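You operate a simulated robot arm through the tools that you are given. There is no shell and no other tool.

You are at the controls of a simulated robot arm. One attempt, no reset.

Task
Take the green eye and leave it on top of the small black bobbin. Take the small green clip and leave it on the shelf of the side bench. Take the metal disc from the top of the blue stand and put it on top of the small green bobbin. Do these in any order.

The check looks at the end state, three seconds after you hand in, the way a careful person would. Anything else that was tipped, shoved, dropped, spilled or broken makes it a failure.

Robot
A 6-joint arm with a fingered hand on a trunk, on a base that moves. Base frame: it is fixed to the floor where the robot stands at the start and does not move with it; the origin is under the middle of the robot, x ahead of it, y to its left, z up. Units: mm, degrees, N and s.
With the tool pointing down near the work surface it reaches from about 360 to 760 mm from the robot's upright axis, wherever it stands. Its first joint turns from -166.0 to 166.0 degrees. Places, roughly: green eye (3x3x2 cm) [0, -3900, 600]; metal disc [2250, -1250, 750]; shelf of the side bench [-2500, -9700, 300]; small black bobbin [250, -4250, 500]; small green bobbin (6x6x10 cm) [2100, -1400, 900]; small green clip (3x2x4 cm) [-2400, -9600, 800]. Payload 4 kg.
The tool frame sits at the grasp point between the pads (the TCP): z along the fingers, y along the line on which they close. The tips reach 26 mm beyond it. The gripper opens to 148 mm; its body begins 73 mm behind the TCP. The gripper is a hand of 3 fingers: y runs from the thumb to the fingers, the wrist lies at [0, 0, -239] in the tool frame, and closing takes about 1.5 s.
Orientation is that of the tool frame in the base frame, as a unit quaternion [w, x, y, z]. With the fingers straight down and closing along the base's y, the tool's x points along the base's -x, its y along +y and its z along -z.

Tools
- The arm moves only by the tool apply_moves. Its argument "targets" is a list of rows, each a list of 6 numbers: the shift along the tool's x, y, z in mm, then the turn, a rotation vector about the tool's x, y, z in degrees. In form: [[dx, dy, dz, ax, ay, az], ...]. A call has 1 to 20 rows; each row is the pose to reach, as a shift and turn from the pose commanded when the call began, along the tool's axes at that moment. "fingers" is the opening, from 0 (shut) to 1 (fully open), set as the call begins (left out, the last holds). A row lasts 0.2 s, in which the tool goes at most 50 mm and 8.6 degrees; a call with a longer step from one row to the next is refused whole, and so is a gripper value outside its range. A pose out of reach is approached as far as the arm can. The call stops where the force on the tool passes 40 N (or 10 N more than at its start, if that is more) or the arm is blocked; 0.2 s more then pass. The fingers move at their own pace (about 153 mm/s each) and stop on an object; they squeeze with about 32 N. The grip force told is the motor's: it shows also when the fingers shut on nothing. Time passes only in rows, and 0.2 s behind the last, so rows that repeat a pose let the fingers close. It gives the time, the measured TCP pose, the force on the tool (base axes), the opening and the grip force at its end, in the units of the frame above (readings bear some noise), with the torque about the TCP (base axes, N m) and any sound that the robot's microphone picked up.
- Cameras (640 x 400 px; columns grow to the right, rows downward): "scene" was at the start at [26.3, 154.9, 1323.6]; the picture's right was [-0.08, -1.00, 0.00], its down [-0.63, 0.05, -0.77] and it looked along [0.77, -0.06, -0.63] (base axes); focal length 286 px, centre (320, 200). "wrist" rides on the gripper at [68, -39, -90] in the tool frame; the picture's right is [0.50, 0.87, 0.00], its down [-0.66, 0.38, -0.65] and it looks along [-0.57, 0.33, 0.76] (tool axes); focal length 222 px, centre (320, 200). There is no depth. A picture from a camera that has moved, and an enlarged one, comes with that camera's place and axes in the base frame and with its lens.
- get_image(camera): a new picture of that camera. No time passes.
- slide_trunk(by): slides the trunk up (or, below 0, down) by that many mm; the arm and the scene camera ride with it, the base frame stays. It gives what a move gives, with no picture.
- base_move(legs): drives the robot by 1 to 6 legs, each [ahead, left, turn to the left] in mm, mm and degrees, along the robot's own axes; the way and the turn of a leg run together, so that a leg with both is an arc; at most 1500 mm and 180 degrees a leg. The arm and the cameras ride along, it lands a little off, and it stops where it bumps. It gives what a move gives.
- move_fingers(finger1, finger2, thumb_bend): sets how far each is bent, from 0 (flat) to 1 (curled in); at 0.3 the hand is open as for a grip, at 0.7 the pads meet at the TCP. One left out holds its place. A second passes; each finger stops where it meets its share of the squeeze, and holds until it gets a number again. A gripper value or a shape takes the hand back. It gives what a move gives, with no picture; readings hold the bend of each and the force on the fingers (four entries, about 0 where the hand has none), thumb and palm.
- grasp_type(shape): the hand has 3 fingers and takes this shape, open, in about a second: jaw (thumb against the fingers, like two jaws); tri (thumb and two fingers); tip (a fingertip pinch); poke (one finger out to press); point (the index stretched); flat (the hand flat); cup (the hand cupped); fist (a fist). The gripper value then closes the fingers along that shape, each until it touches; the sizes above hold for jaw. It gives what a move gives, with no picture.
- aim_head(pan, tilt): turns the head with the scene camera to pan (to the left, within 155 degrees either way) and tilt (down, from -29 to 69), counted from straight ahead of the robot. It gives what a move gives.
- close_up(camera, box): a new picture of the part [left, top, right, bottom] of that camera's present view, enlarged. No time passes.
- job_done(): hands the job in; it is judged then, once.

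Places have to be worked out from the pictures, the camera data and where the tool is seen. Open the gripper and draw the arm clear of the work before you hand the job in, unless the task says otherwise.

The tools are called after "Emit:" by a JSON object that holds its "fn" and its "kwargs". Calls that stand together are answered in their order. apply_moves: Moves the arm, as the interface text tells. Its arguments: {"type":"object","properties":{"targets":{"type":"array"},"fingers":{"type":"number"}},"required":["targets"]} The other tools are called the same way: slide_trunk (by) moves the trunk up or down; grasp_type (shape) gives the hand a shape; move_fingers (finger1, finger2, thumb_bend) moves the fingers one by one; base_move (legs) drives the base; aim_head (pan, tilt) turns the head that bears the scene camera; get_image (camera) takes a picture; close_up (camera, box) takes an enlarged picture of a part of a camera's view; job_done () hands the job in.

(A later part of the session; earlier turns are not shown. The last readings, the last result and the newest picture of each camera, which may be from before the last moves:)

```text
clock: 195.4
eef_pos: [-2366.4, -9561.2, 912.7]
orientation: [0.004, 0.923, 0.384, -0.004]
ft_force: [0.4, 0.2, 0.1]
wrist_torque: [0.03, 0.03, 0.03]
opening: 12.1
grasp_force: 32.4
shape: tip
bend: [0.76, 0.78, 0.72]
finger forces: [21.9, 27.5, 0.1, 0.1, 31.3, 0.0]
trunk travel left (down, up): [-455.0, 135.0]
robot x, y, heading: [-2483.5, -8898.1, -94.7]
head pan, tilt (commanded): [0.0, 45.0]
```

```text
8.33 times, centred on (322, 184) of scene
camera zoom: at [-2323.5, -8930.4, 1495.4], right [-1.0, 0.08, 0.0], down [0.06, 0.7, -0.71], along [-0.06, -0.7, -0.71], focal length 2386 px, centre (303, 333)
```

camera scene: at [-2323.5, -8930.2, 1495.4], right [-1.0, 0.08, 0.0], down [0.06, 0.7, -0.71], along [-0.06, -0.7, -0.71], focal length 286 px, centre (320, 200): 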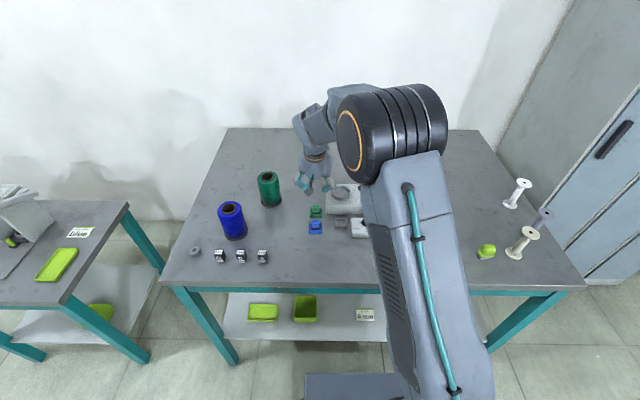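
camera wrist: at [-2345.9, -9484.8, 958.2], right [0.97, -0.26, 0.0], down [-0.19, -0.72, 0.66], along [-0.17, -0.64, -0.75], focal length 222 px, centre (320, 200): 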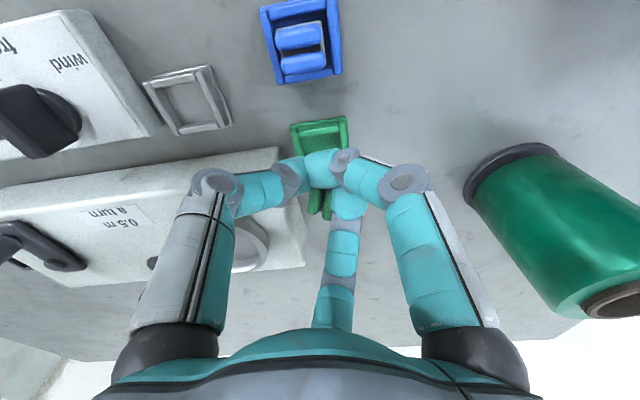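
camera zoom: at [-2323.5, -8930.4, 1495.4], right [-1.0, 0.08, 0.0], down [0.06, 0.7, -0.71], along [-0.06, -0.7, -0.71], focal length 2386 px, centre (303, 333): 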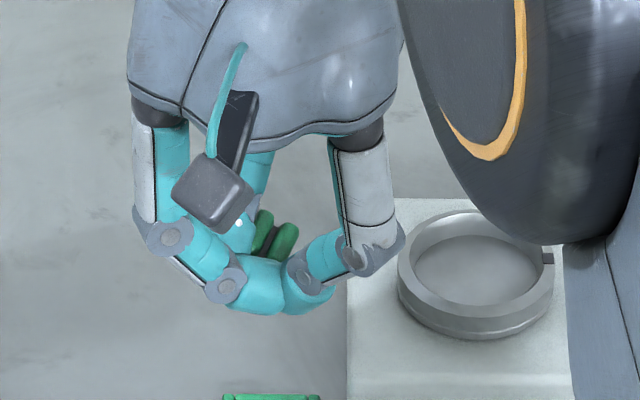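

The clip stays put in the grip while raising. I carry it gently over to the free front area of the bench.

Emit:
{"fn": "apply_moves", "kwargs": {"targets": [[10, -13, 0, 0, 0, 0], [22, -29, 0, 0, 0, 0], [36, -47, 0, 0, 0, 0], [50, -66, 0, 0, 0, 0], [64, -85, 0, 0, 0, 0], [76, -101, 0, 0, 0, 0], [85.5, -112.8, 0, 0, 0, 0], [85.5, -112.8, 0, 0, 0, 0]]}}

Emit:
{"fn": "get_image", "kwargs": {"camera": "scene"}}

Emit:
{"fn": "get_image", "kwargs": {"camera": "wrist"}}

Emit:
{"fn": "close_up", "kwargs": {"camera": "scene", "box": [300, 190, 400, 260]}}

```text
clock: 197.2
eef_pos: [-2384.1, -9420.5, 912.4]
orientation: [0.004, 0.923, 0.385, -0.003]
ft_force: [0.8, -0.1, 0.1]
wrist_torque: [-0.02, 0.0, -0.01]
opening: 12.0
grasp_force: 32.2
shape: tip
bend: [0.76, 0.78, 0.72]
finger forces: [21.4, 28.3, 0.0, 0.1, 31.3, 0.0]
trunk travel left (down, up): [-455.0, 135.0]
robot x, y, heading: [-2482.4, -8894.1, -94.7]
head pan, tilt (commanded): [0.0, 45.0]
```

```text
taken
camera scene: at [-2323.5, -8930.3, 1495.4], right [-1.0, 0.08, 0.0], down [0.06, 0.7, -0.71], along [-0.06, -0.7, -0.71], focal length 286 px, centre (320, 200)
```

scene: 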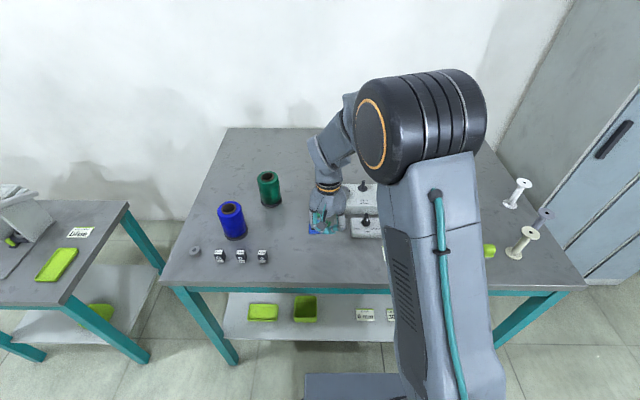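

```text
taken
camera wrist: at [-2365.7, -9343.4, 1001.8], right [0.97, -0.26, 0.0], down [-0.19, -0.72, 0.66], along [-0.17, -0.64, -0.75], focal length 222 px, centre (320, 200)
```

wrist: 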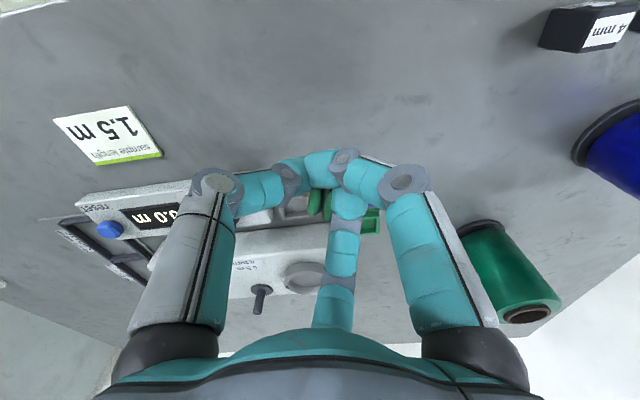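

```text
5.71 times, centred on (350, 225) of scene
camera zoom: at [-2323.5, -8930.3, 1495.4], right [-1.0, 0.08, 0.0], down [0.06, 0.7, -0.71], along [-0.06, -0.7, -0.71], focal length 1636 px, centre (149, 57)
```

zoom: 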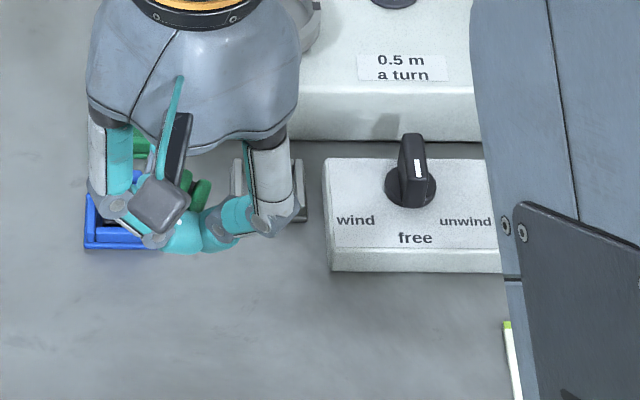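

Still held. Below is bare bench. I lower toward the surface, slowing near the expected contact at TCP z≈845.

Emit:
{"fn": "apply_moves", "kwargs": {"targets": [[0, 0, 15, 0, 0, 0], [0, 0, 30, 0, 0, 0], [0, 0, 42, 0, 0, 0], [0, 0, 52, 0, 0, 0], [0, 0, 58, 0, 0, 0], [0, 0, 58, 0, 0, 0]]}}

Emit:
{"fn": "close_up", "kwargs": {"camera": "scene", "box": [300, 200, 380, 260]}}

Emit:
{"fn": "close_up", "kwargs": {"camera": "wrist", "box": [260, 100, 380, 240]}}

```text
clock: 198.6
eef_pos: [-2385.3, -9422.7, 853.6]
orientation: [0.004, 0.923, 0.384, -0.003]
ft_force: [-0.4, 0.5, -0.2]
wrist_torque: [0.02, 0.02, 0.0]
opening: 11.4
grasp_force: 32.4
shape: tip
bend: [0.76, 0.78, 0.72]
finger forces: [21.3, 28.6, 0.1, 0.1, 31.4, 0.0]
trunk travel left (down, up): [-455.0, 135.0]
robot x, y, heading: [-2485.7, -8894.3, -95.0]
head pan, tilt (commanded): [0.0, 45.0]
```

```text
6.67 times, centred on (340, 230) of scene
camera zoom: at [-2323.5, -8930.5, 1495.3], right [-1.0, 0.08, 0.0], down [0.06, 0.7, -0.71], along [-0.06, -0.7, -0.71], focal length 1909 px, centre (187, 0)
```

zoom: 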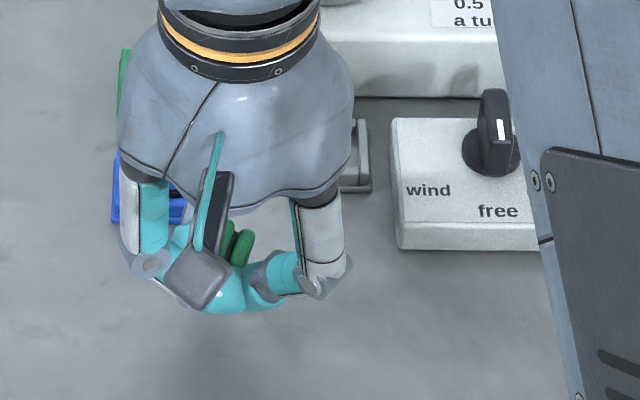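

```text
2.86 times, centred on (320, 170) of wrist
camera zoom: at [-2365.5, -9344.7, 943.4], right [0.97, -0.26, 0.0], down [-0.19, -0.73, 0.66], along [-0.17, -0.64, -0.75], focal length 635 px, centre (320, 286)
```

zoom: 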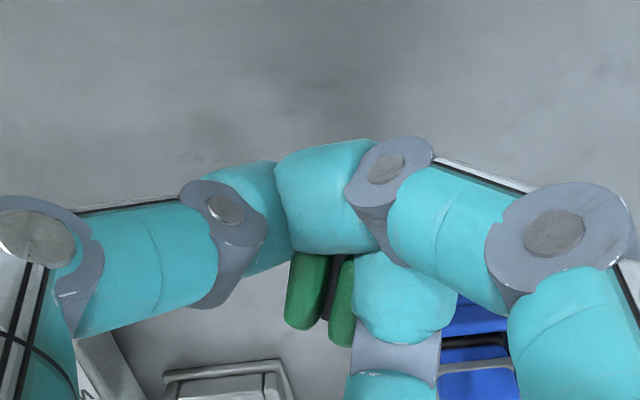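

No contact yet. I continue in small steps, reading the force.

Emit:
{"fn": "apply_moves", "kwargs": {"targets": [[0, 0, 1.5, 0, 0, 0], [0, 0, 3, 0, 0, 0], [0, 0, 3, 0, 0, 0]]}}

Emit:
{"fn": "apply_moves", "kwargs": {"targets": [[0, 0, 1, 0, 0, 0], [0, 0, 2, 0, 0, 0], [0, 0, 2, 0, 0, 0]]}}

Emit:
{"fn": "apply_moves", "kwargs": {"targets": [[0, 0, 1, 0, 0, 0], [0, 0, 2, 0, 0, 0], [0, 0, 2, 0, 0, 0]]}}

```text
clock: 199.4
eef_pos: [-2385.6, -9421.2, 850.9]
orientation: [0.004, 0.923, 0.384, -0.003]
ft_force: [-0.1, -0.5, 0.1]
wrist_torque: [-0.02, 0.03, 0.0]
opening: 11.7
grasp_force: 31.7
shape: tip
bend: [0.76, 0.78, 0.72]
finger forces: [21.3, 28.6, 0.0, 0.0, 31.3, 0.0]
trunk travel left (down, up): [-455.0, 135.0]
robot x, y, heading: [-2483.8, -8896.7, -95.1]
head pan, tilt (commanded): [0.0, 45.0]
```

```text
clock: 200.2
eef_pos: [-2385.6, -9420.7, 849.3]
orientation: [0.004, 0.923, 0.384, -0.003]
ft_force: [-1.4, 0.1, -1.1]
wrist_torque: [-0.02, 0.0, 0.01]
opening: 11.7
grasp_force: 32.1
shape: tip
bend: [0.76, 0.78, 0.72]
finger forces: [21.3, 28.6, 0.1, 0.0, 31.3, 0.0]
trunk travel left (down, up): [-455.0, 135.0]
robot x, y, heading: [-2484.5, -8896.2, -94.7]
head pan, tilt (commanded): [0.0, 45.0]
```

```text
clock: 201.0
eef_pos: [-2385.7, -9421.6, 846.8]
orientation: [0.004, 0.923, 0.384, -0.003]
ft_force: [0.8, 0.2, 0.0]
wrist_torque: [0.03, -0.02, 0.01]
opening: 12.1
grasp_force: 32.1
shape: tip
bend: [0.76, 0.78, 0.72]
finger forces: [21.2, 28.7, 0.0, 0.1, 31.3, 0.0]
trunk travel left (down, up): [-455.0, 135.0]
robot x, y, heading: [-2484.0, -8896.6, -94.8]
head pan, tilt (commanded): [0.0, 45.0]
```

Emit:
{"fn": "apply_moves", "kwargs": {"targets": [[0, 0, 1, 0, 0, 0], [0, 0, 2, 0, 0, 0], [0, 0, 2, 0, 0, 0]]}}

Emit:
{"fn": "apply_moves", "kwargs": {"targets": [[0, 0, 1, 0, 0, 0], [0, 0, 2, 0, 0, 0], [0, 0, 2, 0, 0, 0]]}}

Emit:
{"fn": "close_up", "kwargs": {"camera": "scene", "box": [310, 220, 350, 250]}}

```text
clock: 201.8
eef_pos: [-2385.6, -9421.9, 845.2]
orientation: [0.003, 0.923, 0.384, -0.003]
ft_force: [0.9, 0.0, -0.1]
wrist_torque: [-0.02, 0.01, 0.04]
opening: 11.9
grasp_force: 32.1
shape: tip
bend: [0.76, 0.78, 0.72]
finger forces: [21.3, 28.6, 0.0, 0.0, 31.3, 0.0]
trunk travel left (down, up): [-455.0, 135.0]
robot x, y, heading: [-2481.6, -8901.3, -94.8]
head pan, tilt (commanded): [0.0, 45.0]
```

```text
clock: 202.6
eef_pos: [-2384.4, -9422.0, 842.9]
orientation: [0.003, 0.923, 0.384, -0.004]
ft_force: [0.0, 0.4, -0.8]
wrist_torque: [-0.01, -0.01, 0.0]
opening: 11.6
grasp_force: 32.3
shape: tip
bend: [0.76, 0.78, 0.72]
finger forces: [21.3, 28.7, 0.0, 0.0, 31.3, 0.1]
trunk travel left (down, up): [-455.0, 135.0]
robot x, y, heading: [-2480.9, -8897.2, -94.9]
head pan, tilt (commanded): [0.0, 45.0]
```

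```text
13.33 times, centred on (330, 235) of scene
camera zoom: at [-2323.5, -8930.4, 1495.4], right [-1.0, 0.08, 0.0], down [0.06, 0.7, -0.71], along [-0.06, -0.7, -0.71], focal length 3818 px, centre (187, -267)
```

zoom: 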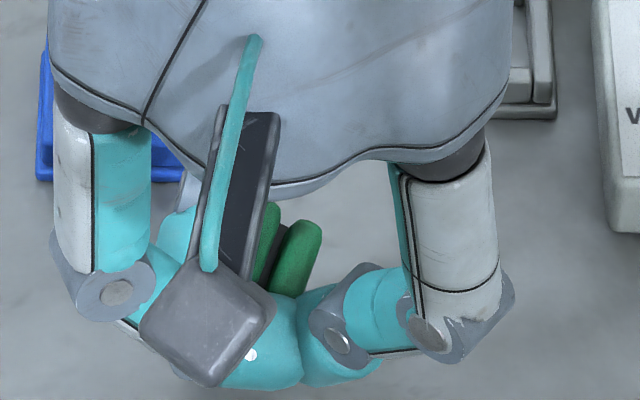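

No contact yet; the clip must sit a little higher in the grip than assumed. I continue in 2 mm steps.

Emit:
{"fn": "apply_moves", "kwargs": {"targets": [[0, 0, 1, 0, 0, 0], [0, 0, 2, 0, 0, 0], [0, 0, 2, 0, 0, 0]]}}

Emit:
{"fn": "apply_moves", "kwargs": {"targets": [[0, 0, 1, 0, 0, 0], [0, 0, 2, 0, 0, 0], [0, 0, 2, 0, 0, 0]]}}

Emit:
{"fn": "get_image", "kwargs": {"camera": "wrist"}}

```text
clock: 203.4
eef_pos: [-2385.8, -9420.7, 840.2]
orientation: [0.004, 0.923, 0.385, -0.004]
ft_force: [0.5, 1.0, -0.9]
wrist_torque: [0.03, -0.02, 0.0]
opening: 11.8
grasp_force: 32.2
shape: tip
bend: [0.76, 0.78, 0.72]
finger forces: [21.2, 28.7, 0.0, 0.1, 31.2, 0.1]
trunk travel left (down, up): [-455.0, 135.0]
robot x, y, heading: [-2482.6, -8898.5, -94.6]
head pan, tilt (commanded): [0.0, 45.0]
```

```text
clock: 204.2
eef_pos: [-2384.2, -9421.4, 838.5]
orientation: [0.005, 0.923, 0.385, -0.003]
ft_force: [-0.2, 0.3, -0.8]
wrist_torque: [0.01, 0.01, 0.02]
opening: 11.6
grasp_force: 32.5
shape: tip
bend: [0.76, 0.78, 0.72]
finger forces: [21.2, 28.7, 0.0, 0.0, 31.3, 0.0]
trunk travel left (down, up): [-455.0, 135.0]
robot x, y, heading: [-2484.1, -8896.2, -95.1]
head pan, tilt (commanded): [0.0, 45.0]
```

```text
taken
camera wrist: at [-2365.5, -9344.7, 928.5], right [0.97, -0.26, 0.0], down [-0.19, -0.73, 0.66], along [-0.17, -0.64, -0.75], focal length 222 px, centre (320, 200)
```

wrist: 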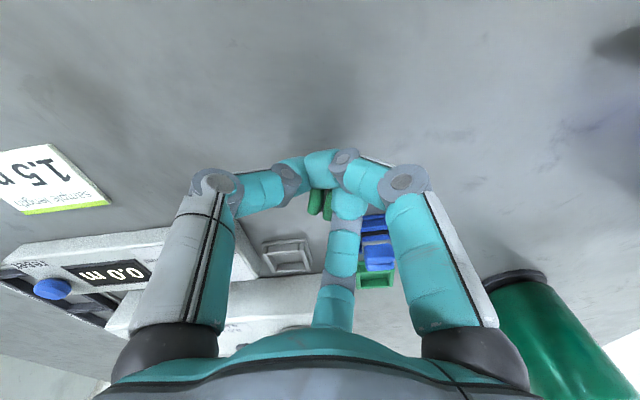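

Emit:
{"fn": "apply_moves", "kwargs": {"targets": [[0, 0, 1, 0, 0, 0], [0, 0, 2, 0, 0, 0], [0, 0, 2, 0, 0, 0]]}}

Emit:
{"fn": "apply_moves", "kwargs": {"targets": [[0, 0, 1, 0, 0, 0], [0, 0, 2, 0, 0, 0], [0, 0, 2, 0, 0, 0]]}}

Emit:
{"fn": "close_up", "kwargs": {"camera": "scene", "box": [300, 205, 364, 253]}}

```text
clock: 205.0
eef_pos: [-2386.6, -9420.8, 836.5]
orientation: [0.004, 0.923, 0.384, -0.003]
ft_force: [-0.2, 0.2, 0.1]
wrist_torque: [0.01, 0.01, 0.01]
opening: 11.8
grasp_force: 31.9
shape: tip
bend: [0.76, 0.78, 0.72]
finger forces: [21.2, 28.9, 0.0, 0.0, 31.2, 0.1]
trunk travel left (down, up): [-455.0, 135.0]
robot x, y, heading: [-2481.6, -8898.0, -95.2]
head pan, tilt (commanded): [0.0, 45.0]
```

```text
clock: 205.8
eef_pos: [-2386.1, -9421.5, 834.7]
orientation: [0.004, 0.923, 0.385, -0.003]
ft_force: [-1.3, 2.0, 11.5]
wrist_torque: [0.0, -0.04, -0.06]
opening: 12.3
grasp_force: 32.2
shape: tip
bend: [0.76, 0.79, 0.72]
finger forces: [20.4, 32.9, 0.1, 0.1, 31.8, 0.0]
trunk travel left (down, up): [-455.0, 135.0]
robot x, y, heading: [-2484.5, -8898.3, -94.6]
head pan, tilt (commanded): [0.0, 45.0]
```

```text
8.33 times, centred on (332, 229) of scene
camera zoom: at [-2323.8, -8929.5, 1495.5], right [-1.0, 0.08, 0.0], down [0.06, 0.7, -0.71], along [-0.06, -0.7, -0.71], focal length 2386 px, centre (220, -42)
```

zoom: 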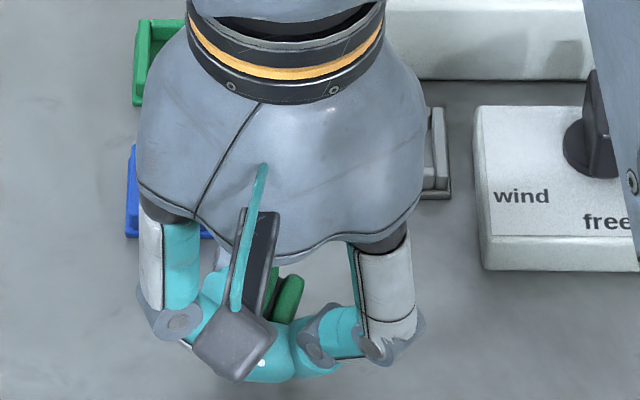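

Contact at 11.5 N. I ease up slightly and open to release the clip onto the bench.

Emit:
{"fn": "apply_moves", "kwargs": {"targets": [[0, 0, -1, 0, 0, 0], [0, 0, -1, 0, 0, 0]]}}

Emit:
{"fn": "apply_moves", "kwargs": {"targets": [[0, 0, 0, 0, 0, 0], [0, 0, 0, 0, 0, 0], [0, 0, 0, 0, 0, 0]], "fingers": 0.2}}

Emit:
{"fn": "get_image", "kwargs": {"camera": "wrist"}}

Emit:
{"fn": "close_up", "kwargs": {"camera": "wrist", "box": [250, 120, 390, 240]}}

Emit:
{"fn": "close_up", "kwargs": {"camera": "scene", "box": [300, 205, 364, 253]}}

```text
clock: 206.4
eef_pos: [-2386.1, -9421.7, 836.1]
orientation: [0.004, 0.923, 0.385, -0.003]
ft_force: [-0.5, 0.9, 3.7]
wrist_torque: [-0.04, 0.02, -0.02]
opening: 12.2
grasp_force: 32.0
shape: tip
bend: [0.76, 0.79, 0.72]
finger forces: [19.8, 31.1, 0.1, 0.0, 32.5, 0.0]
trunk travel left (down, up): [-455.0, 135.0]
robot x, y, heading: [-2486.1, -8896.9, -94.7]
head pan, tilt (commanded): [0.0, 45.0]
```

```text
clock: 207.2
eef_pos: [-2386.5, -9420.6, 836.9]
orientation: [0.005, 0.923, 0.384, -0.002]
ft_force: [-0.4, 0.3, -0.7]
wrist_torque: [-0.01, 0.01, -0.01]
opening: 29.4
grasp_force: 0.0
shape: tip
bend: [0.75, 0.75, 0.7]
finger forces: [0.1, 0.0, 0.0, 0.0, 0.0, 0.0]
trunk travel left (down, up): [-455.0, 135.0]
robot x, y, heading: [-2486.0, -8896.3, -94.7]
head pan, tilt (commanded): [0.0, 45.0]
```

```text
taken
camera wrist: at [-2366.0, -9344.6, 925.9], right [0.97, -0.26, 0.0], down [-0.19, -0.73, 0.66], along [-0.17, -0.64, -0.75], focal length 222 px, centre (320, 200)
```

wrist: 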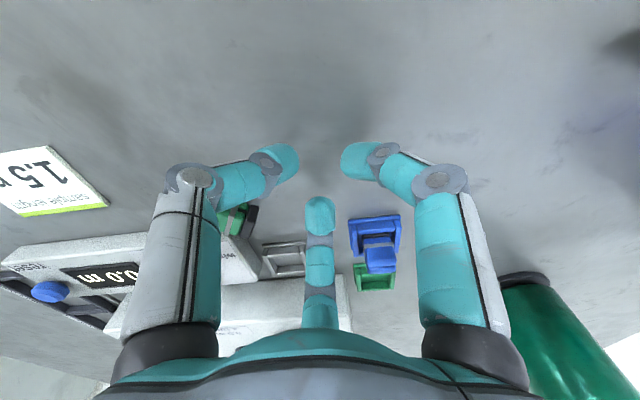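

```text
3.33 times, centred on (320, 180) of wrist
camera zoom: at [-2366.0, -9344.6, 925.9], right [0.97, -0.26, 0.0], down [-0.19, -0.73, 0.66], along [-0.17, -0.64, -0.75], focal length 740 px, centre (320, 267)
```

zoom: 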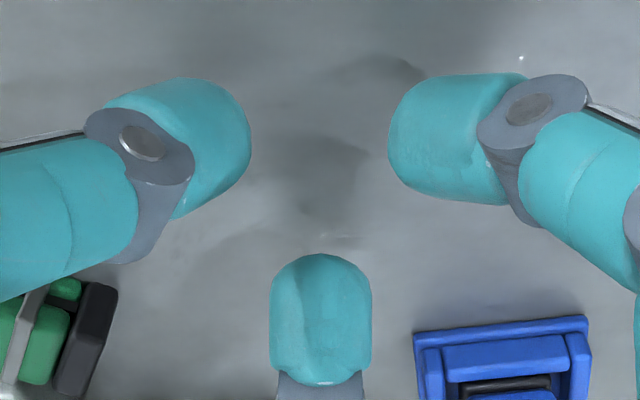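

```text
8.33 times, centred on (332, 229) of scene
camera zoom: at [-2323.5, -8930.4, 1495.3], right [-1.0, 0.08, 0.0], down [0.06, 0.7, -0.71], along [-0.06, -0.7, -0.71], focal length 2386 px, centre (220, -42)
```

zoom: 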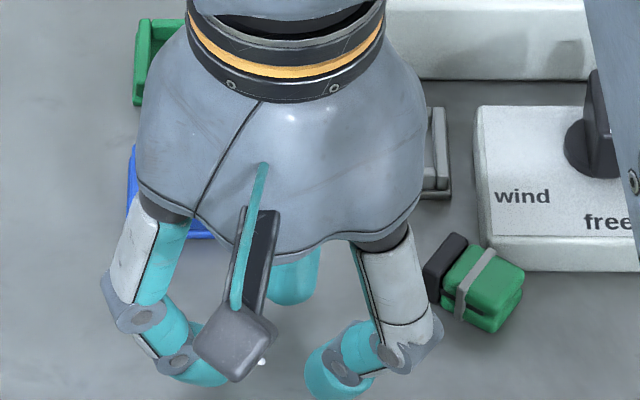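

The clip popped out to the side and now lies on the bench beside the gauge's front corner; nothing else moved. I raise the hand and look from above.

Emit:
{"fn": "apply_moves", "kwargs": {"targets": [[0, 0, -20, 0, 0, 0], [0, 0, -50, 0, 0, 0], [0, 0, -90, 0, 0, 0], [10, -30, -110, 0, 0, 0], [10, -30, -110, 0, 0, 0]], "fingers": 0.4}}

Emit:
{"fn": "get_image", "kwargs": {"camera": "wrist"}}

Emit:
{"fn": "get_image", "kwargs": {"camera": "scene"}}

Emit:
{"fn": "close_up", "kwargs": {"camera": "scene", "box": [300, 195, 380, 255]}}

```text
clock: 208.4
eef_pos: [-2400.7, -9390.0, 946.5]
orientation: [0.004, 0.923, 0.384, -0.003]
ft_force: [-0.1, 0.1, 0.5]
wrist_torque: [0.01, 0.02, -0.02]
opening: 59.0
grasp_force: 0.1
shape: tip
bend: [0.77, 0.77, 0.7]
finger forces: [0.0, 0.0, 0.1, 0.1, 0.1, 0.1]
trunk travel left (down, up): [-455.0, 135.0]
robot x, y, heading: [-2482.0, -8892.5, -94.9]
head pan, tilt (commanded): [0.0, 45.0]
```

```text
taken
camera wrist: at [-2379.8, -9314.3, 1036.5], right [0.97, -0.26, 0.0], down [-0.19, -0.72, 0.66], along [-0.17, -0.64, -0.75], focal length 222 px, centre (320, 200)
```

wrist: 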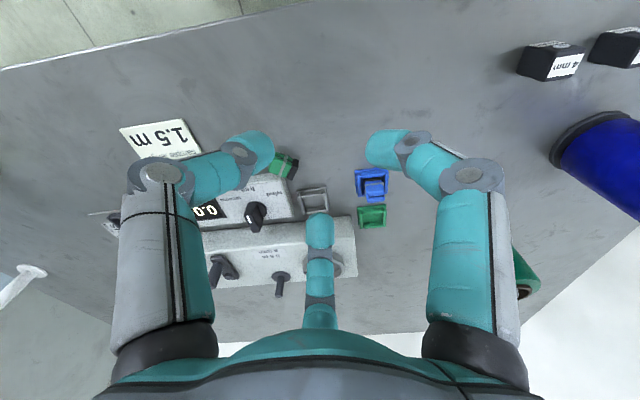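

```text
taken
camera scene: at [-2323.7, -8929.9, 1495.4], right [-1.0, 0.08, 0.0], down [0.06, 0.7, -0.71], along [-0.06, -0.7, -0.71], focal length 286 px, centre (320, 200)
```

scene: 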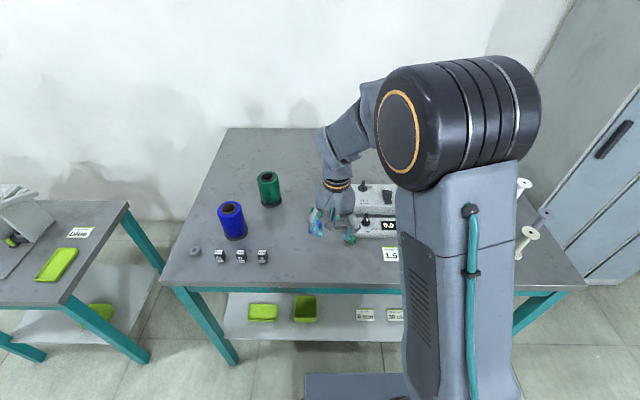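

```text
6.67 times, centred on (340, 225) of scene
camera zoom: at [-2323.7, -8929.9, 1495.4], right [-1.0, 0.08, 0.0], down [0.06, 0.7, -0.71], along [-0.06, -0.7, -0.71], focal length 1909 px, centre (187, 33)
```

zoom: 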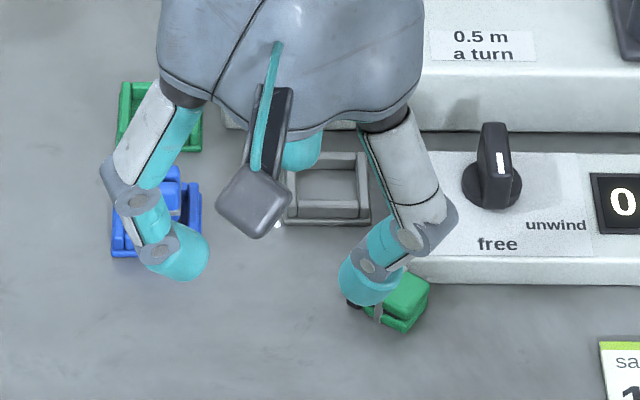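

Clip is at about (-2457, -9442). I move the hand over it (still high) for a clear wrist view.

Emit:
{"fn": "apply_moves", "kwargs": {"targets": [[-32, -8, 0, 0, 0, 0], [-64, -15, 0, 0, 0, 0], [-64, -15, 0, 0, 0, 0]], "fingers": 0.6}}

Emit:
{"fn": "get_image", "kwargs": {"camera": "wrist"}}

Emit:
{"fn": "close_up", "kwargs": {"camera": "wrist", "box": [260, 60, 380, 160]}}

Emit:
{"fn": "close_up", "kwargs": {"camera": "scene", "box": [320, 205, 384, 253]}}

```text
clock: 209.2
eef_pos: [-2454.8, -9427.7, 946.1]
orientation: [0.004, 0.923, 0.384, -0.004]
ft_force: [-0.7, 0.2, -0.6]
wrist_torque: [0.03, -0.03, -0.02]
opening: 88.4
grasp_force: 0.1
shape: tip
bend: [0.32, 0.32, 0.7]
finger forces: [0.0, 0.0, 0.0, 0.0, 0.1, 0.0]
trunk travel left (down, up): [-455.0, 135.0]
robot x, y, heading: [-2484.8, -8895.9, -94.6]
head pan, tilt (commanded): [0.0, 45.0]
```

```text
taken
camera wrist: at [-2435.8, -9350.5, 1035.7], right [0.97, -0.25, 0.0], down [-0.19, -0.73, 0.66], along [-0.17, -0.64, -0.75], focal length 222 px, centre (320, 200)
```

wrist: 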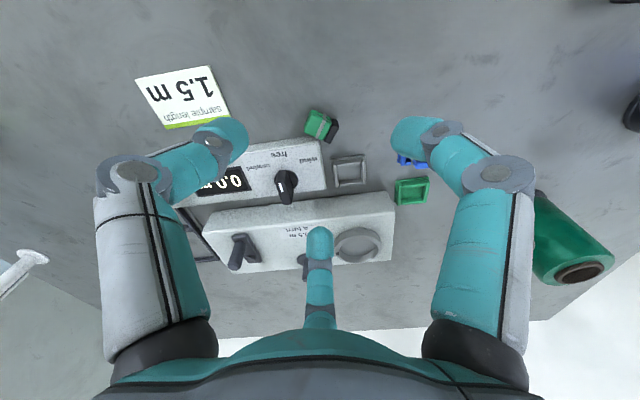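

```text
4.00 times, centred on (320, 110) of wrist
camera zoom: at [-2435.8, -9350.5, 1035.7], right [0.97, -0.25, 0.0], down [-0.19, -0.73, 0.66], along [-0.17, -0.64, -0.75], focal length 888 px, centre (320, 560)
```

zoom: 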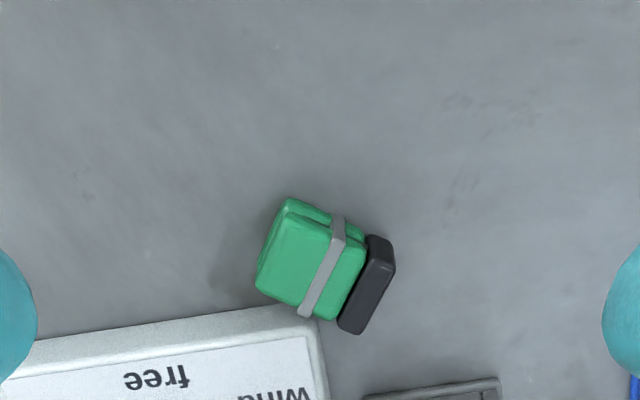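

```text
8.33 times, centred on (352, 229) of scene
camera zoom: at [-2323.7, -8930.5, 1495.4], right [-1.0, 0.08, 0.0], down [0.06, 0.7, -0.71], along [-0.06, -0.7, -0.71], focal length 2386 px, centre (53, -42)
```

zoom: 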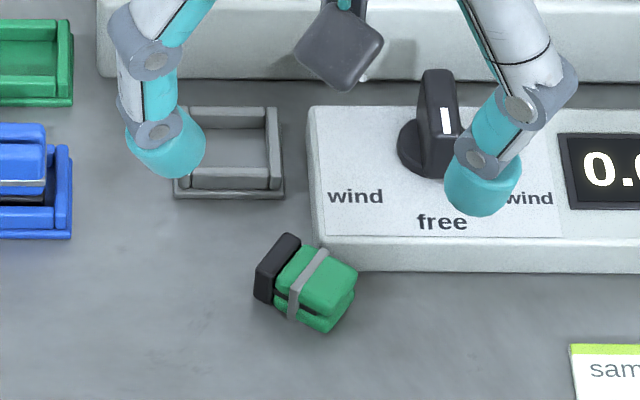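

The clip lies flat: about 33 mm long (axis toward -38°), 24 mm wide, centre ≈ (-2458, -9441), about 8 mm clear of the gauge corner. I'll turn the hand so two digits meet its two ends and the third its front side, all clear of the gauge, and lower to z≈900 for a check.

Emit:
{"fn": "apply_moves", "kwargs": {"targets": [[-4, 2.3, 0, 0, 0, -7.4], [-8, 4.6, 0, 0, 0, -14.7], [-12.2, 7, 0, 0, 0, -22.1], [-12.2, 7, 15, 0, 0, -29.4], [-12.2, 7, 30, 0, 0, -36.7], [-12.2, 7, 45, 0, 0, -36.7], [-12.2, 7, 45, 0, 0, -36.7]], "fingers": 0.4}}

Emit:
{"fn": "get_image", "kwargs": {"camera": "wrist"}}

Emit:
{"fn": "close_up", "kwargs": {"camera": "wrist", "box": [250, 80, 390, 190]}}

Emit:
{"fn": "close_up", "kwargs": {"camera": "scene", "box": [315, 195, 395, 255]}}

```text
clock: 210.8
eef_pos: [-2459.3, -9440.6, 900.0]
orientation: [0.003, 0.755, 0.655, -0.004]
ft_force: [0.8, -0.3, 1.2]
wrist_torque: [0.0, 0.0, 0.03]
opening: 59.5
grasp_force: 0.0
shape: tip
bend: [0.77, 0.77, 0.7]
finger forces: [0.0, 0.0, 0.0, 0.0, 0.0, 0.0]
trunk travel left (down, up): [-455.0, 135.0]
robot x, y, heading: [-2483.1, -8892.8, -94.8]
head pan, tilt (commanded): [0.0, 45.0]
```

```text
taken
camera wrist: at [-2488.2, -9367.7, 990.9], right [0.93, 0.37, -0.01], down [0.28, -0.7, 0.66], along [0.24, -0.61, -0.75], focal length 222 px, centre (320, 200)
```

wrist: 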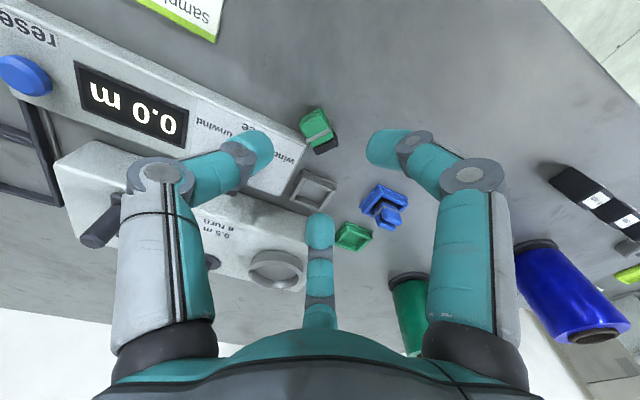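

```text
3.64 times, centred on (320, 135) of wrist
camera zoom: at [-2488.2, -9367.7, 990.9], right [0.93, 0.37, -0.01], down [0.28, -0.7, 0.66], along [0.24, -0.61, -0.75], focal length 808 px, centre (320, 436)
```

zoom: 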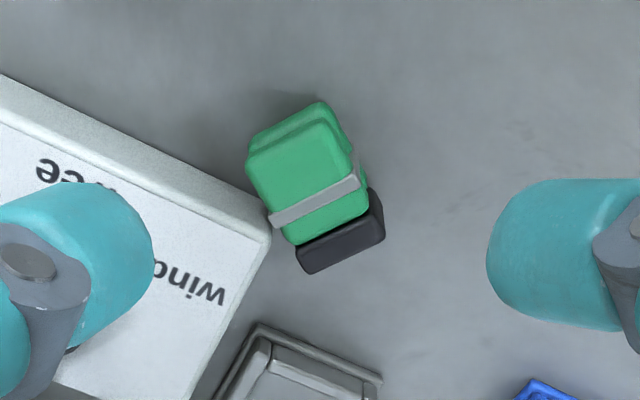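

```text
6.67 times, centred on (355, 225) of scene
camera zoom: at [-2323.5, -8930.5, 1495.4], right [-1.0, 0.08, 0.0], down [0.06, 0.7, -0.71], along [-0.06, -0.7, -0.71], focal length 1909 px, centre (87, 33)
```

zoom: 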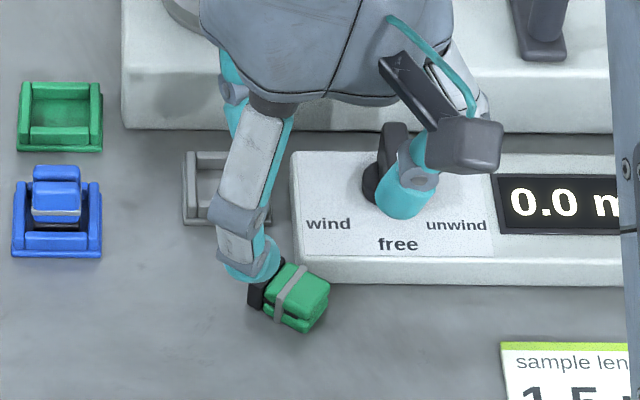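

Position agrees with the plan: thumb will come down in front of the gauge, B left of it. I narrow the hand to ~49 mm and lower to z≈842, then check.

Emit:
{"fn": "apply_moves", "kwargs": {"targets": [[0, 0, 0, 0, 0, 0], [0, 0, 20, 0, 0, 0], [0, 0, 40, 0, 0, 0], [0, 0, 57, 0, 0, 0], [0, 0, 57, 0, 0, 0]], "fingers": 0.33}}

Emit:
{"fn": "get_image", "kwargs": {"camera": "wrist"}}

Emit:
{"fn": "close_up", "kwargs": {"camera": "wrist", "box": [240, 110, 400, 240]}}

Emit:
{"fn": "close_up", "kwargs": {"camera": "scene", "box": [315, 205, 379, 253]}}

```text
clock: 212.0
eef_pos: [-2458.3, -9441.4, 844.0]
orientation: [0.003, 0.755, 0.655, -0.004]
ft_force: [-0.6, 1.2, 0.3]
wrist_torque: [-0.01, -0.01, 0.0]
opening: 49.3
grasp_force: 0.0
shape: tip
bend: [0.77, 0.77, 0.7]
finger forces: [0.0, 0.0, 0.1, 0.0, 0.0, 0.1]
trunk travel left (down, up): [-455.0, 135.0]
robot x, y, heading: [-2483.2, -8897.8, -94.9]
head pan, tilt (commanded): [0.0, 45.0]
```

```text
taken
camera wrist: at [-2488.3, -9368.0, 934.0], right [0.93, 0.37, -0.01], down [0.28, -0.7, 0.66], along [0.24, -0.61, -0.75], focal length 222 px, centre (320, 200)
```

wrist: 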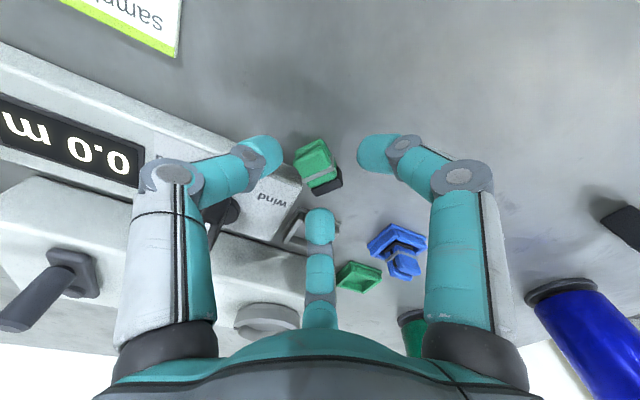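

```text
3.08 times, centred on (320, 175) of wrist
camera zoom: at [-2488.3, -9368.0, 934.0], right [0.93, 0.37, -0.01], down [0.28, -0.7, 0.66], along [0.24, -0.61, -0.75], focal length 684 px, centre (320, 277)
```

zoom: 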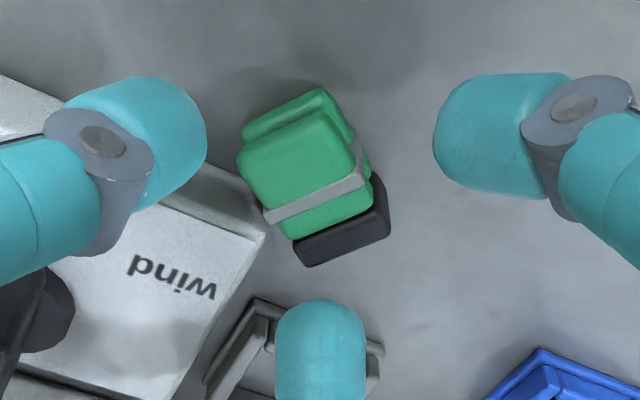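

```text
8.33 times, centred on (347, 229) of scene
camera zoom: at [-2323.5, -8930.5, 1495.4], right [-1.0, 0.08, 0.0], down [0.06, 0.7, -0.71], along [-0.06, -0.7, -0.71], focal length 2386 px, centre (95, -42)
```

zoom: 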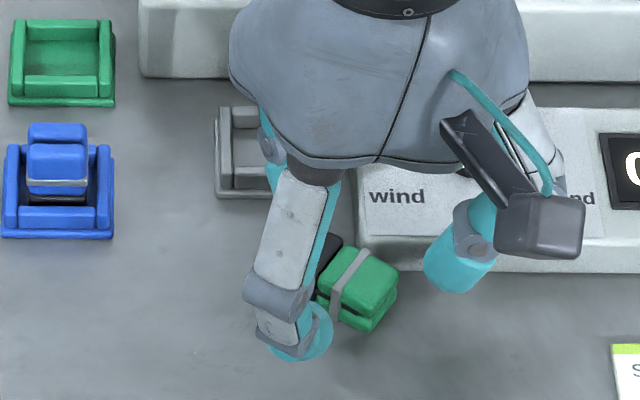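

Clip centre computes to about (-2459.5, -9442.5), right under the hand. I lower in small steps to z≈836, watching for bench contact.

Emit:
{"fn": "apply_moves", "kwargs": {"targets": [[0, 0, 2, 0, 0, 0], [0, 0, 4, 0, 0, 0], [0, 0, 6, 0, 0, 0], [0, 0, 6, 0, 0, 0]]}}

Emit:
{"fn": "apply_moves", "kwargs": {"targets": [[0, 0, 1, 0, 0, 0], [0, 0, 2, 0, 0, 0], [0, 0, 2, 0, 0, 0]]}}

```text
clock: 213.0
eef_pos: [-2459.5, -9443.1, 838.7]
orientation: [0.003, 0.755, 0.656, -0.004]
ft_force: [0.5, -1.4, 0.1]
wrist_torque: [0.0, 0.01, 0.0]
opening: 49.2
grasp_force: 0.1
shape: tip
bend: [0.77, 0.77, 0.7]
finger forces: [0.0, 0.1, 0.0, 0.1, 0.0, 0.0]
trunk travel left (down, up): [-455.0, 135.0]
robot x, y, heading: [-2480.9, -8894.8, -94.9]
head pan, tilt (commanded): [0.0, 45.0]
```

```text
clock: 213.8
eef_pos: [-2459.4, -9441.9, 835.6]
orientation: [0.003, 0.755, 0.655, -0.004]
ft_force: [0.5, -0.3, 0.5]
wrist_torque: [-0.03, -0.01, 0.02]
opening: 49.1
grasp_force: 0.0
shape: tip
bend: [0.77, 0.77, 0.7]
finger forces: [0.0, 0.1, 0.0, 0.1, 0.0, 0.0]
trunk travel left (down, up): [-455.0, 135.0]
robot x, y, heading: [-2483.9, -8895.9, -94.7]
head pan, tilt (commanded): [0.0, 45.0]
```

No contact yet at 835.6. I narrow to about 40 mm and step down a little more.

Emit:
{"fn": "apply_moves", "kwargs": {"targets": [[0, 0, 0, 0, 0, 0], [0, 0, 0, 0, 0, 0], [0, 0, 1, 0, 0, 0], [0, 0, 2, 0, 0, 0], [0, 0, 2, 0, 0, 0]], "fingers": 0.27}}

Emit:
{"fn": "close_up", "kwargs": {"camera": "wrist", "box": [240, 110, 400, 240]}}

Emit:
{"fn": "close_up", "kwargs": {"camera": "scene", "box": [325, 215, 373, 251]}}

```text
clock: 215.0
eef_pos: [-2459.8, -9442.5, 833.8]
orientation: [0.003, 0.756, 0.655, -0.004]
ft_force: [0.7, -0.4, -0.2]
wrist_torque: [-0.08, 0.01, 0.0]
opening: 40.2
grasp_force: 0.0
shape: tip
bend: [0.76, 0.76, 0.7]
finger forces: [0.1, 0.1, 0.0, 0.1, 0.0, 0.1]
trunk travel left (down, up): [-455.0, 135.0]
robot x, y, heading: [-2486.0, -8894.1, -94.9]
head pan, tilt (commanded): [0.0, 45.0]
```

```text
3.08 times, centred on (320, 175) of wrist
camera zoom: at [-2488.3, -9368.3, 924.4], right [0.93, 0.37, -0.01], down [0.28, -0.7, 0.66], along [0.24, -0.61, -0.75], focal length 684 px, centre (320, 277)
```

zoom: 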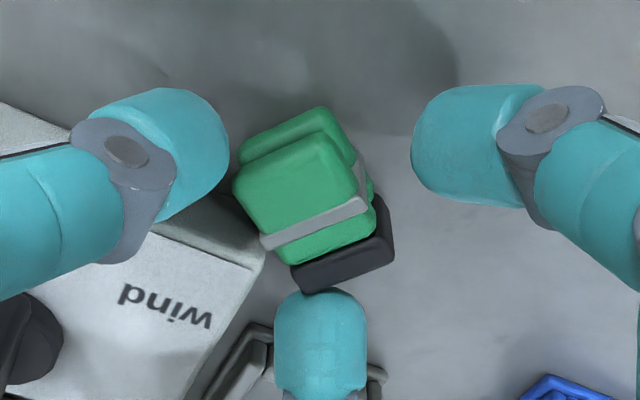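

```text
11.11 times, centred on (349, 233) of scene
camera zoom: at [-2323.5, -8930.4, 1495.4], right [-1.0, 0.08, 0.0], down [0.06, 0.7, -0.71], along [-0.06, -0.7, -0.71], focal length 3181 px, centre (-2, -167)
```

zoom: 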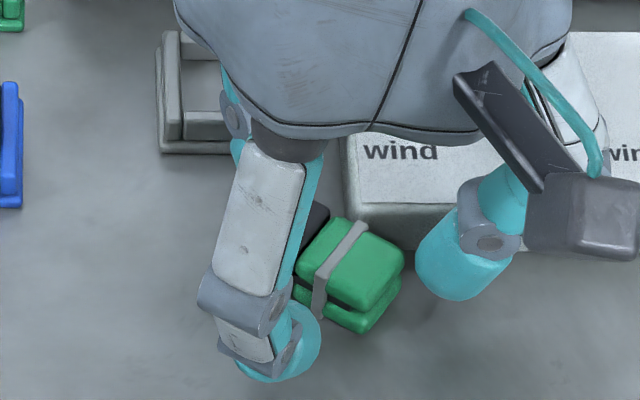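

Thumb and rear finger are about to cup the clip's two rear corners with the third finger on its front side — a wedging, stable arrangement. I close.

Emit:
{"fn": "apply_moves", "kwargs": {"targets": [[0, 0, 0, 0, 0, 0], [0, 0, 0, 0, 0, 0], [0, 0, 0, 0, 0, 0], [0, 0, 0, 0, 0, 0]], "fingers": 0.0}}

Emit:
{"fn": "close_up", "kwargs": {"camera": "wrist", "box": [240, 110, 400, 240]}}

Emit:
{"fn": "close_up", "kwargs": {"camera": "scene", "box": [325, 215, 373, 251]}}

```text
clock: 216.0
eef_pos: [-2459.0, -9442.1, 834.7]
orientation: [0.004, 0.755, 0.655, -0.003]
ft_force: [0.3, -0.2, -0.3]
wrist_torque: [0.01, 0.02, 0.02]
opening: 27.4
grasp_force: 32.5
shape: tip
bend: [0.73, 0.76, 0.7]
finger forces: [28.0, 25.5, 0.0, 0.0, 24.9, 0.1]
trunk travel left (down, up): [-455.0, 135.0]
robot x, y, heading: [-2484.4, -8894.8, -94.8]
head pan, tilt (commanded): [0.0, 45.0]
```

```text
3.08 times, centred on (320, 175) of wrist
camera zoom: at [-2488.3, -9368.3, 924.4], right [0.93, 0.37, -0.01], down [0.28, -0.7, 0.66], along [0.24, -0.61, -0.75], focal length 684 px, centre (320, 277)
```

zoom: 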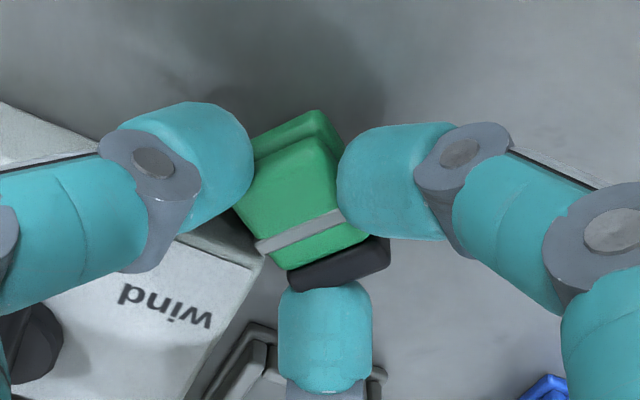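

```text
11.11 times, centred on (349, 233) of scene
camera zoom: at [-2323.5, -8930.4, 1495.4], right [-1.0, 0.08, 0.0], down [0.06, 0.7, -0.71], along [-0.06, -0.7, -0.71], focal length 3181 px, centre (-2, -167)
```

zoom: 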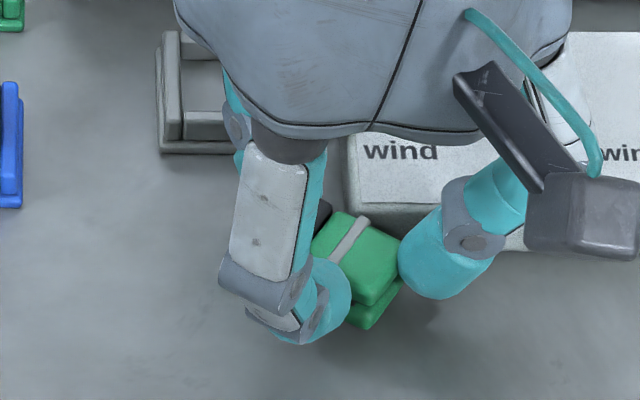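

Balanced grip (28/25/25 N) with the clip centred between the three tips. I lift slowly.

Emit:
{"fn": "apply_moves", "kwargs": {"targets": [[0, 0, -2, 0, 0, 0], [0, 0, -5, 0, 0, 0], [0, 0, -9, 0, 0, 0], [0, 0, -14, 0, 0, 0], [0, 0, -20, 0, 0, 0], [0, 0, -20, 0, 0, 0]]}}

Emit:
{"fn": "close_up", "kwargs": {"camera": "wrist", "box": [240, 110, 400, 240]}}

Emit:
{"fn": "close_up", "kwargs": {"camera": "scene", "box": [325, 210, 373, 246]}}

```text
clock: 217.4
eef_pos: [-2460.3, -9442.0, 853.8]
orientation: [0.004, 0.755, 0.656, -0.004]
ft_force: [-0.3, -0.4, -0.1]
wrist_torque: [0.02, 0.02, -0.01]
opening: 27.0
grasp_force: 31.9
shape: tip
bend: [0.73, 0.76, 0.7]
finger forces: [28.1, 25.5, 0.1, 0.0, 24.8, 0.0]
trunk travel left (down, up): [-455.0, 135.0]
robot x, y, heading: [-2486.5, -8900.5, -94.7]
head pan, tilt (commanded): [0.0, 45.0]
```

```text
3.08 times, centred on (320, 175) of wrist
camera zoom: at [-2488.2, -9367.5, 944.4], right [0.93, 0.37, -0.01], down [0.28, -0.7, 0.66], along [0.24, -0.61, -0.75], focal length 684 px, centre (320, 277)
```

zoom: 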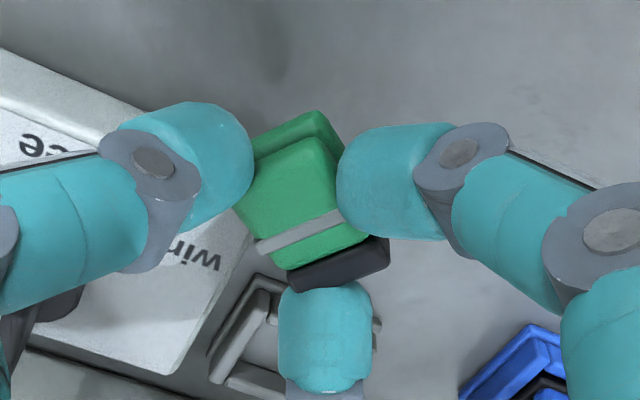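

```text
11.11 times, centred on (349, 228) of scene
camera zoom: at [-2323.5, -8930.4, 1495.4], right [-1.0, 0.08, 0.0], down [0.06, 0.7, -0.71], along [-0.06, -0.7, -0.71], focal length 3181 px, centre (-2, -111)
```

zoom: 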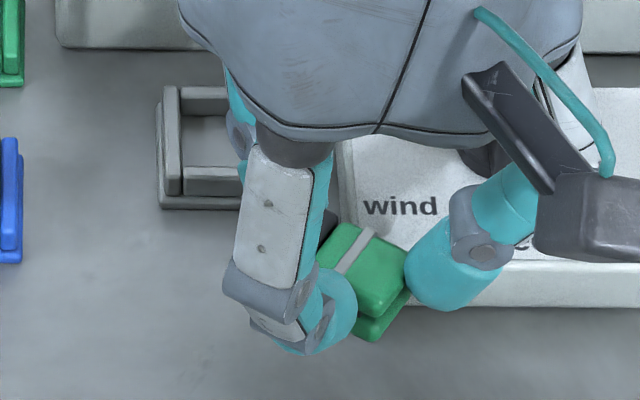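

The clip is securely held and level. I raise it, back the robot away from the bench, and lower the trunk to reach the low shelf.

Emit:
{"fn": "apply_moves", "kwargs": {"targets": [[0, 0, -15, 0, 0, 0], [0, 0, -35, 0, 0, 0], [0, 0, -60, 0, 0, 0], [0, 0, -80, 0, 0, 0], [0, 0, -80, 0, 0, 0]]}}

Emit:
{"fn": "base_move", "kwargs": {"legs": [[-300, 0, 0]]}}

Emit:
{"fn": "slide_trunk", "kwargs": {"by": -450}}

Emit:
{"fn": "aim_head", "kwargs": {"pan": 0, "tilt": 30}}

Emit:
{"fn": "get_image", "kwargs": {"camera": "scene"}}

Emit:
{"fn": "get_image", "kwargs": {"camera": "wrist"}}

```text
clock: 218.6
eef_pos: [-2457.9, -9441.2, 934.3]
orientation: [0.003, 0.756, 0.655, -0.004]
ft_force: [0.0, -1.4, -0.5]
wrist_torque: [0.0, 0.0, 0.02]
opening: 27.1
grasp_force: 32.6
shape: tip
bend: [0.73, 0.76, 0.7]
finger forces: [27.7, 25.4, 0.0, 0.0, 24.9, 0.0]
trunk travel left (down, up): [-455.0, 135.0]
robot x, y, heading: [-2486.1, -8896.5, -94.7]
head pan, tilt (commanded): [0.0, 45.0]
```

```text
clock: 220.6
eef_pos: [-2432.2, -9142.2, 933.6]
orientation: [0.003, 0.754, 0.657, -0.005]
ft_force: [-0.4, -0.6, -0.3]
wrist_torque: [0.03, 0.0, -0.02]
opening: 27.2
grasp_force: 32.5
shape: tip
bend: [0.73, 0.76, 0.7]
finger forces: [27.7, 25.6, 0.0, 0.1, 24.9, 0.0]
trunk travel left (down, up): [-455.0, 135.0]
robot x, y, heading: [-2457.8, -8597.2, -94.3]
head pan, tilt (commanded): [0.0, 45.0]
```

```text
refused: -450 is not a number from -400 to 400
```

```text
clock: 221.4
eef_pos: [-2431.7, -9142.4, 934.7]
orientation: [0.003, 0.754, 0.657, -0.003]
ft_force: [0.6, 0.3, -0.1]
wrist_torque: [-0.01, 0.02, 0.03]
opening: 27.4
grasp_force: 32.4
shape: tip
bend: [0.73, 0.76, 0.7]
finger forces: [27.8, 25.5, 0.0, 0.0, 24.9, 0.1]
trunk travel left (down, up): [-455.0, 135.0]
robot x, y, heading: [-2460.7, -8598.3, -94.6]
head pan, tilt (commanded): [0.0, 30.0]
```

```text
taken
camera scene: at [-2299.4, -8640.8, 1517.9], right [-1.0, 0.08, 0.0], down [0.04, 0.5, -0.87], along [-0.07, -0.86, -0.5], focal length 286 px, centre (320, 200)
```

scene: 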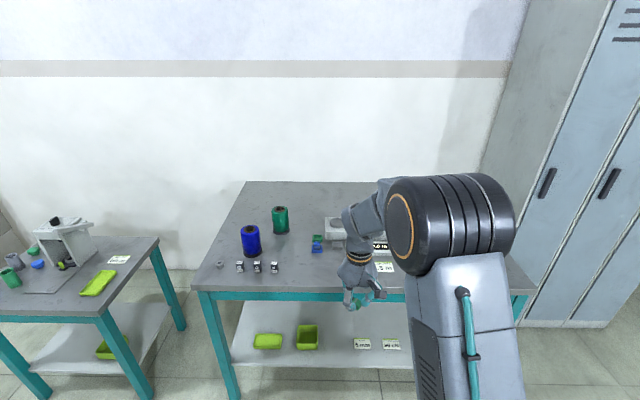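

```text
taken
camera wrist: at [-2461.1, -9069.0, 1024.2], right [0.93, 0.38, -0.01], down [0.29, -0.69, 0.66], along [0.24, -0.61, -0.75], focal length 222 px, centre (320, 200)
```

wrist: 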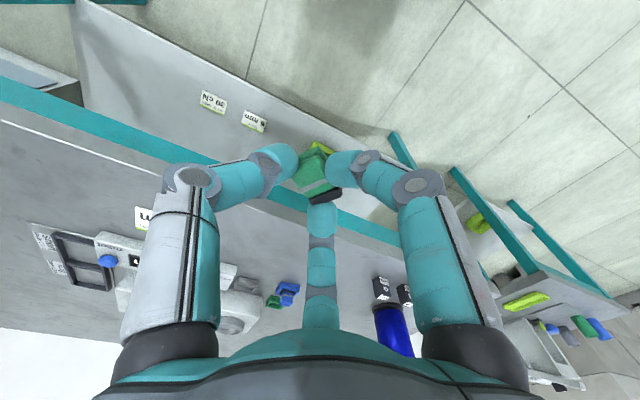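

The clip is still held. The trunk slides at most 400 mm per call, so I lower in two parts.

Emit:
{"fn": "slide_trunk", "kwargs": {"by": -400}}

Emit:
{"fn": "slide_trunk", "kwargs": {"by": -50}}

Emit:
{"fn": "get_image", "kwargs": {"camera": "scene"}}

Emit:
{"fn": "close_up", "kwargs": {"camera": "scene", "box": [200, 180, 440, 340]}}

```text
clock: 225.2
eef_pos: [-2432.3, -9143.3, 533.9]
orientation: [0.004, 0.754, 0.657, -0.005]
ft_force: [-0.4, 0.4, 1.1]
wrist_torque: [0.0, 0.03, -0.02]
opening: 27.3
grasp_force: 31.8
shape: tip
bend: [0.73, 0.76, 0.7]
finger forces: [27.7, 25.4, 0.0, 0.0, 24.9, 0.0]
trunk travel left (down, up): [-55.0, 535.0]
robot x, y, heading: [-2460.1, -8601.4, -94.6]
head pan, tilt (commanded): [0.0, 30.0]
```

```text
clock: 226.2
eef_pos: [-2431.5, -9143.0, 484.3]
orientation: [0.004, 0.754, 0.657, -0.003]
ft_force: [-0.5, -0.4, 0.7]
wrist_torque: [0.02, 0.03, -0.01]
opening: 27.3
grasp_force: 32.0
shape: tip
bend: [0.73, 0.76, 0.7]
finger forces: [27.7, 25.5, 0.1, 0.1, 24.9, 0.0]
trunk travel left (down, up): [-5.0, 585.0]
robot x, y, heading: [-2458.9, -8598.3, -95.0]
head pan, tilt (commanded): [0.0, 30.0]
```

```text
taken
camera scene: at [-2299.4, -8640.8, 1067.9], right [-1.0, 0.08, 0.0], down [0.04, 0.5, -0.87], along [-0.07, -0.86, -0.5], focal length 286 px, centre (320, 200)
```

scene: 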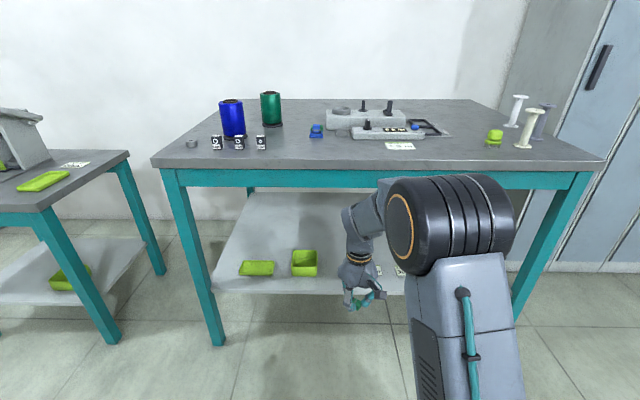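

```text
2.50 times, centred on (320, 260) of scene
camera zoom: at [-2299.4, -8640.8, 1067.9], right [-1.0, 0.08, 0.0], down [0.04, 0.5, -0.87], along [-0.07, -0.86, -0.5], focal length 716 px, centre (320, 50)
```

zoom: 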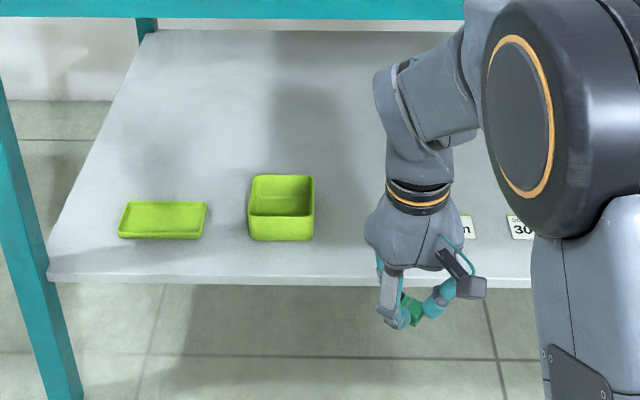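

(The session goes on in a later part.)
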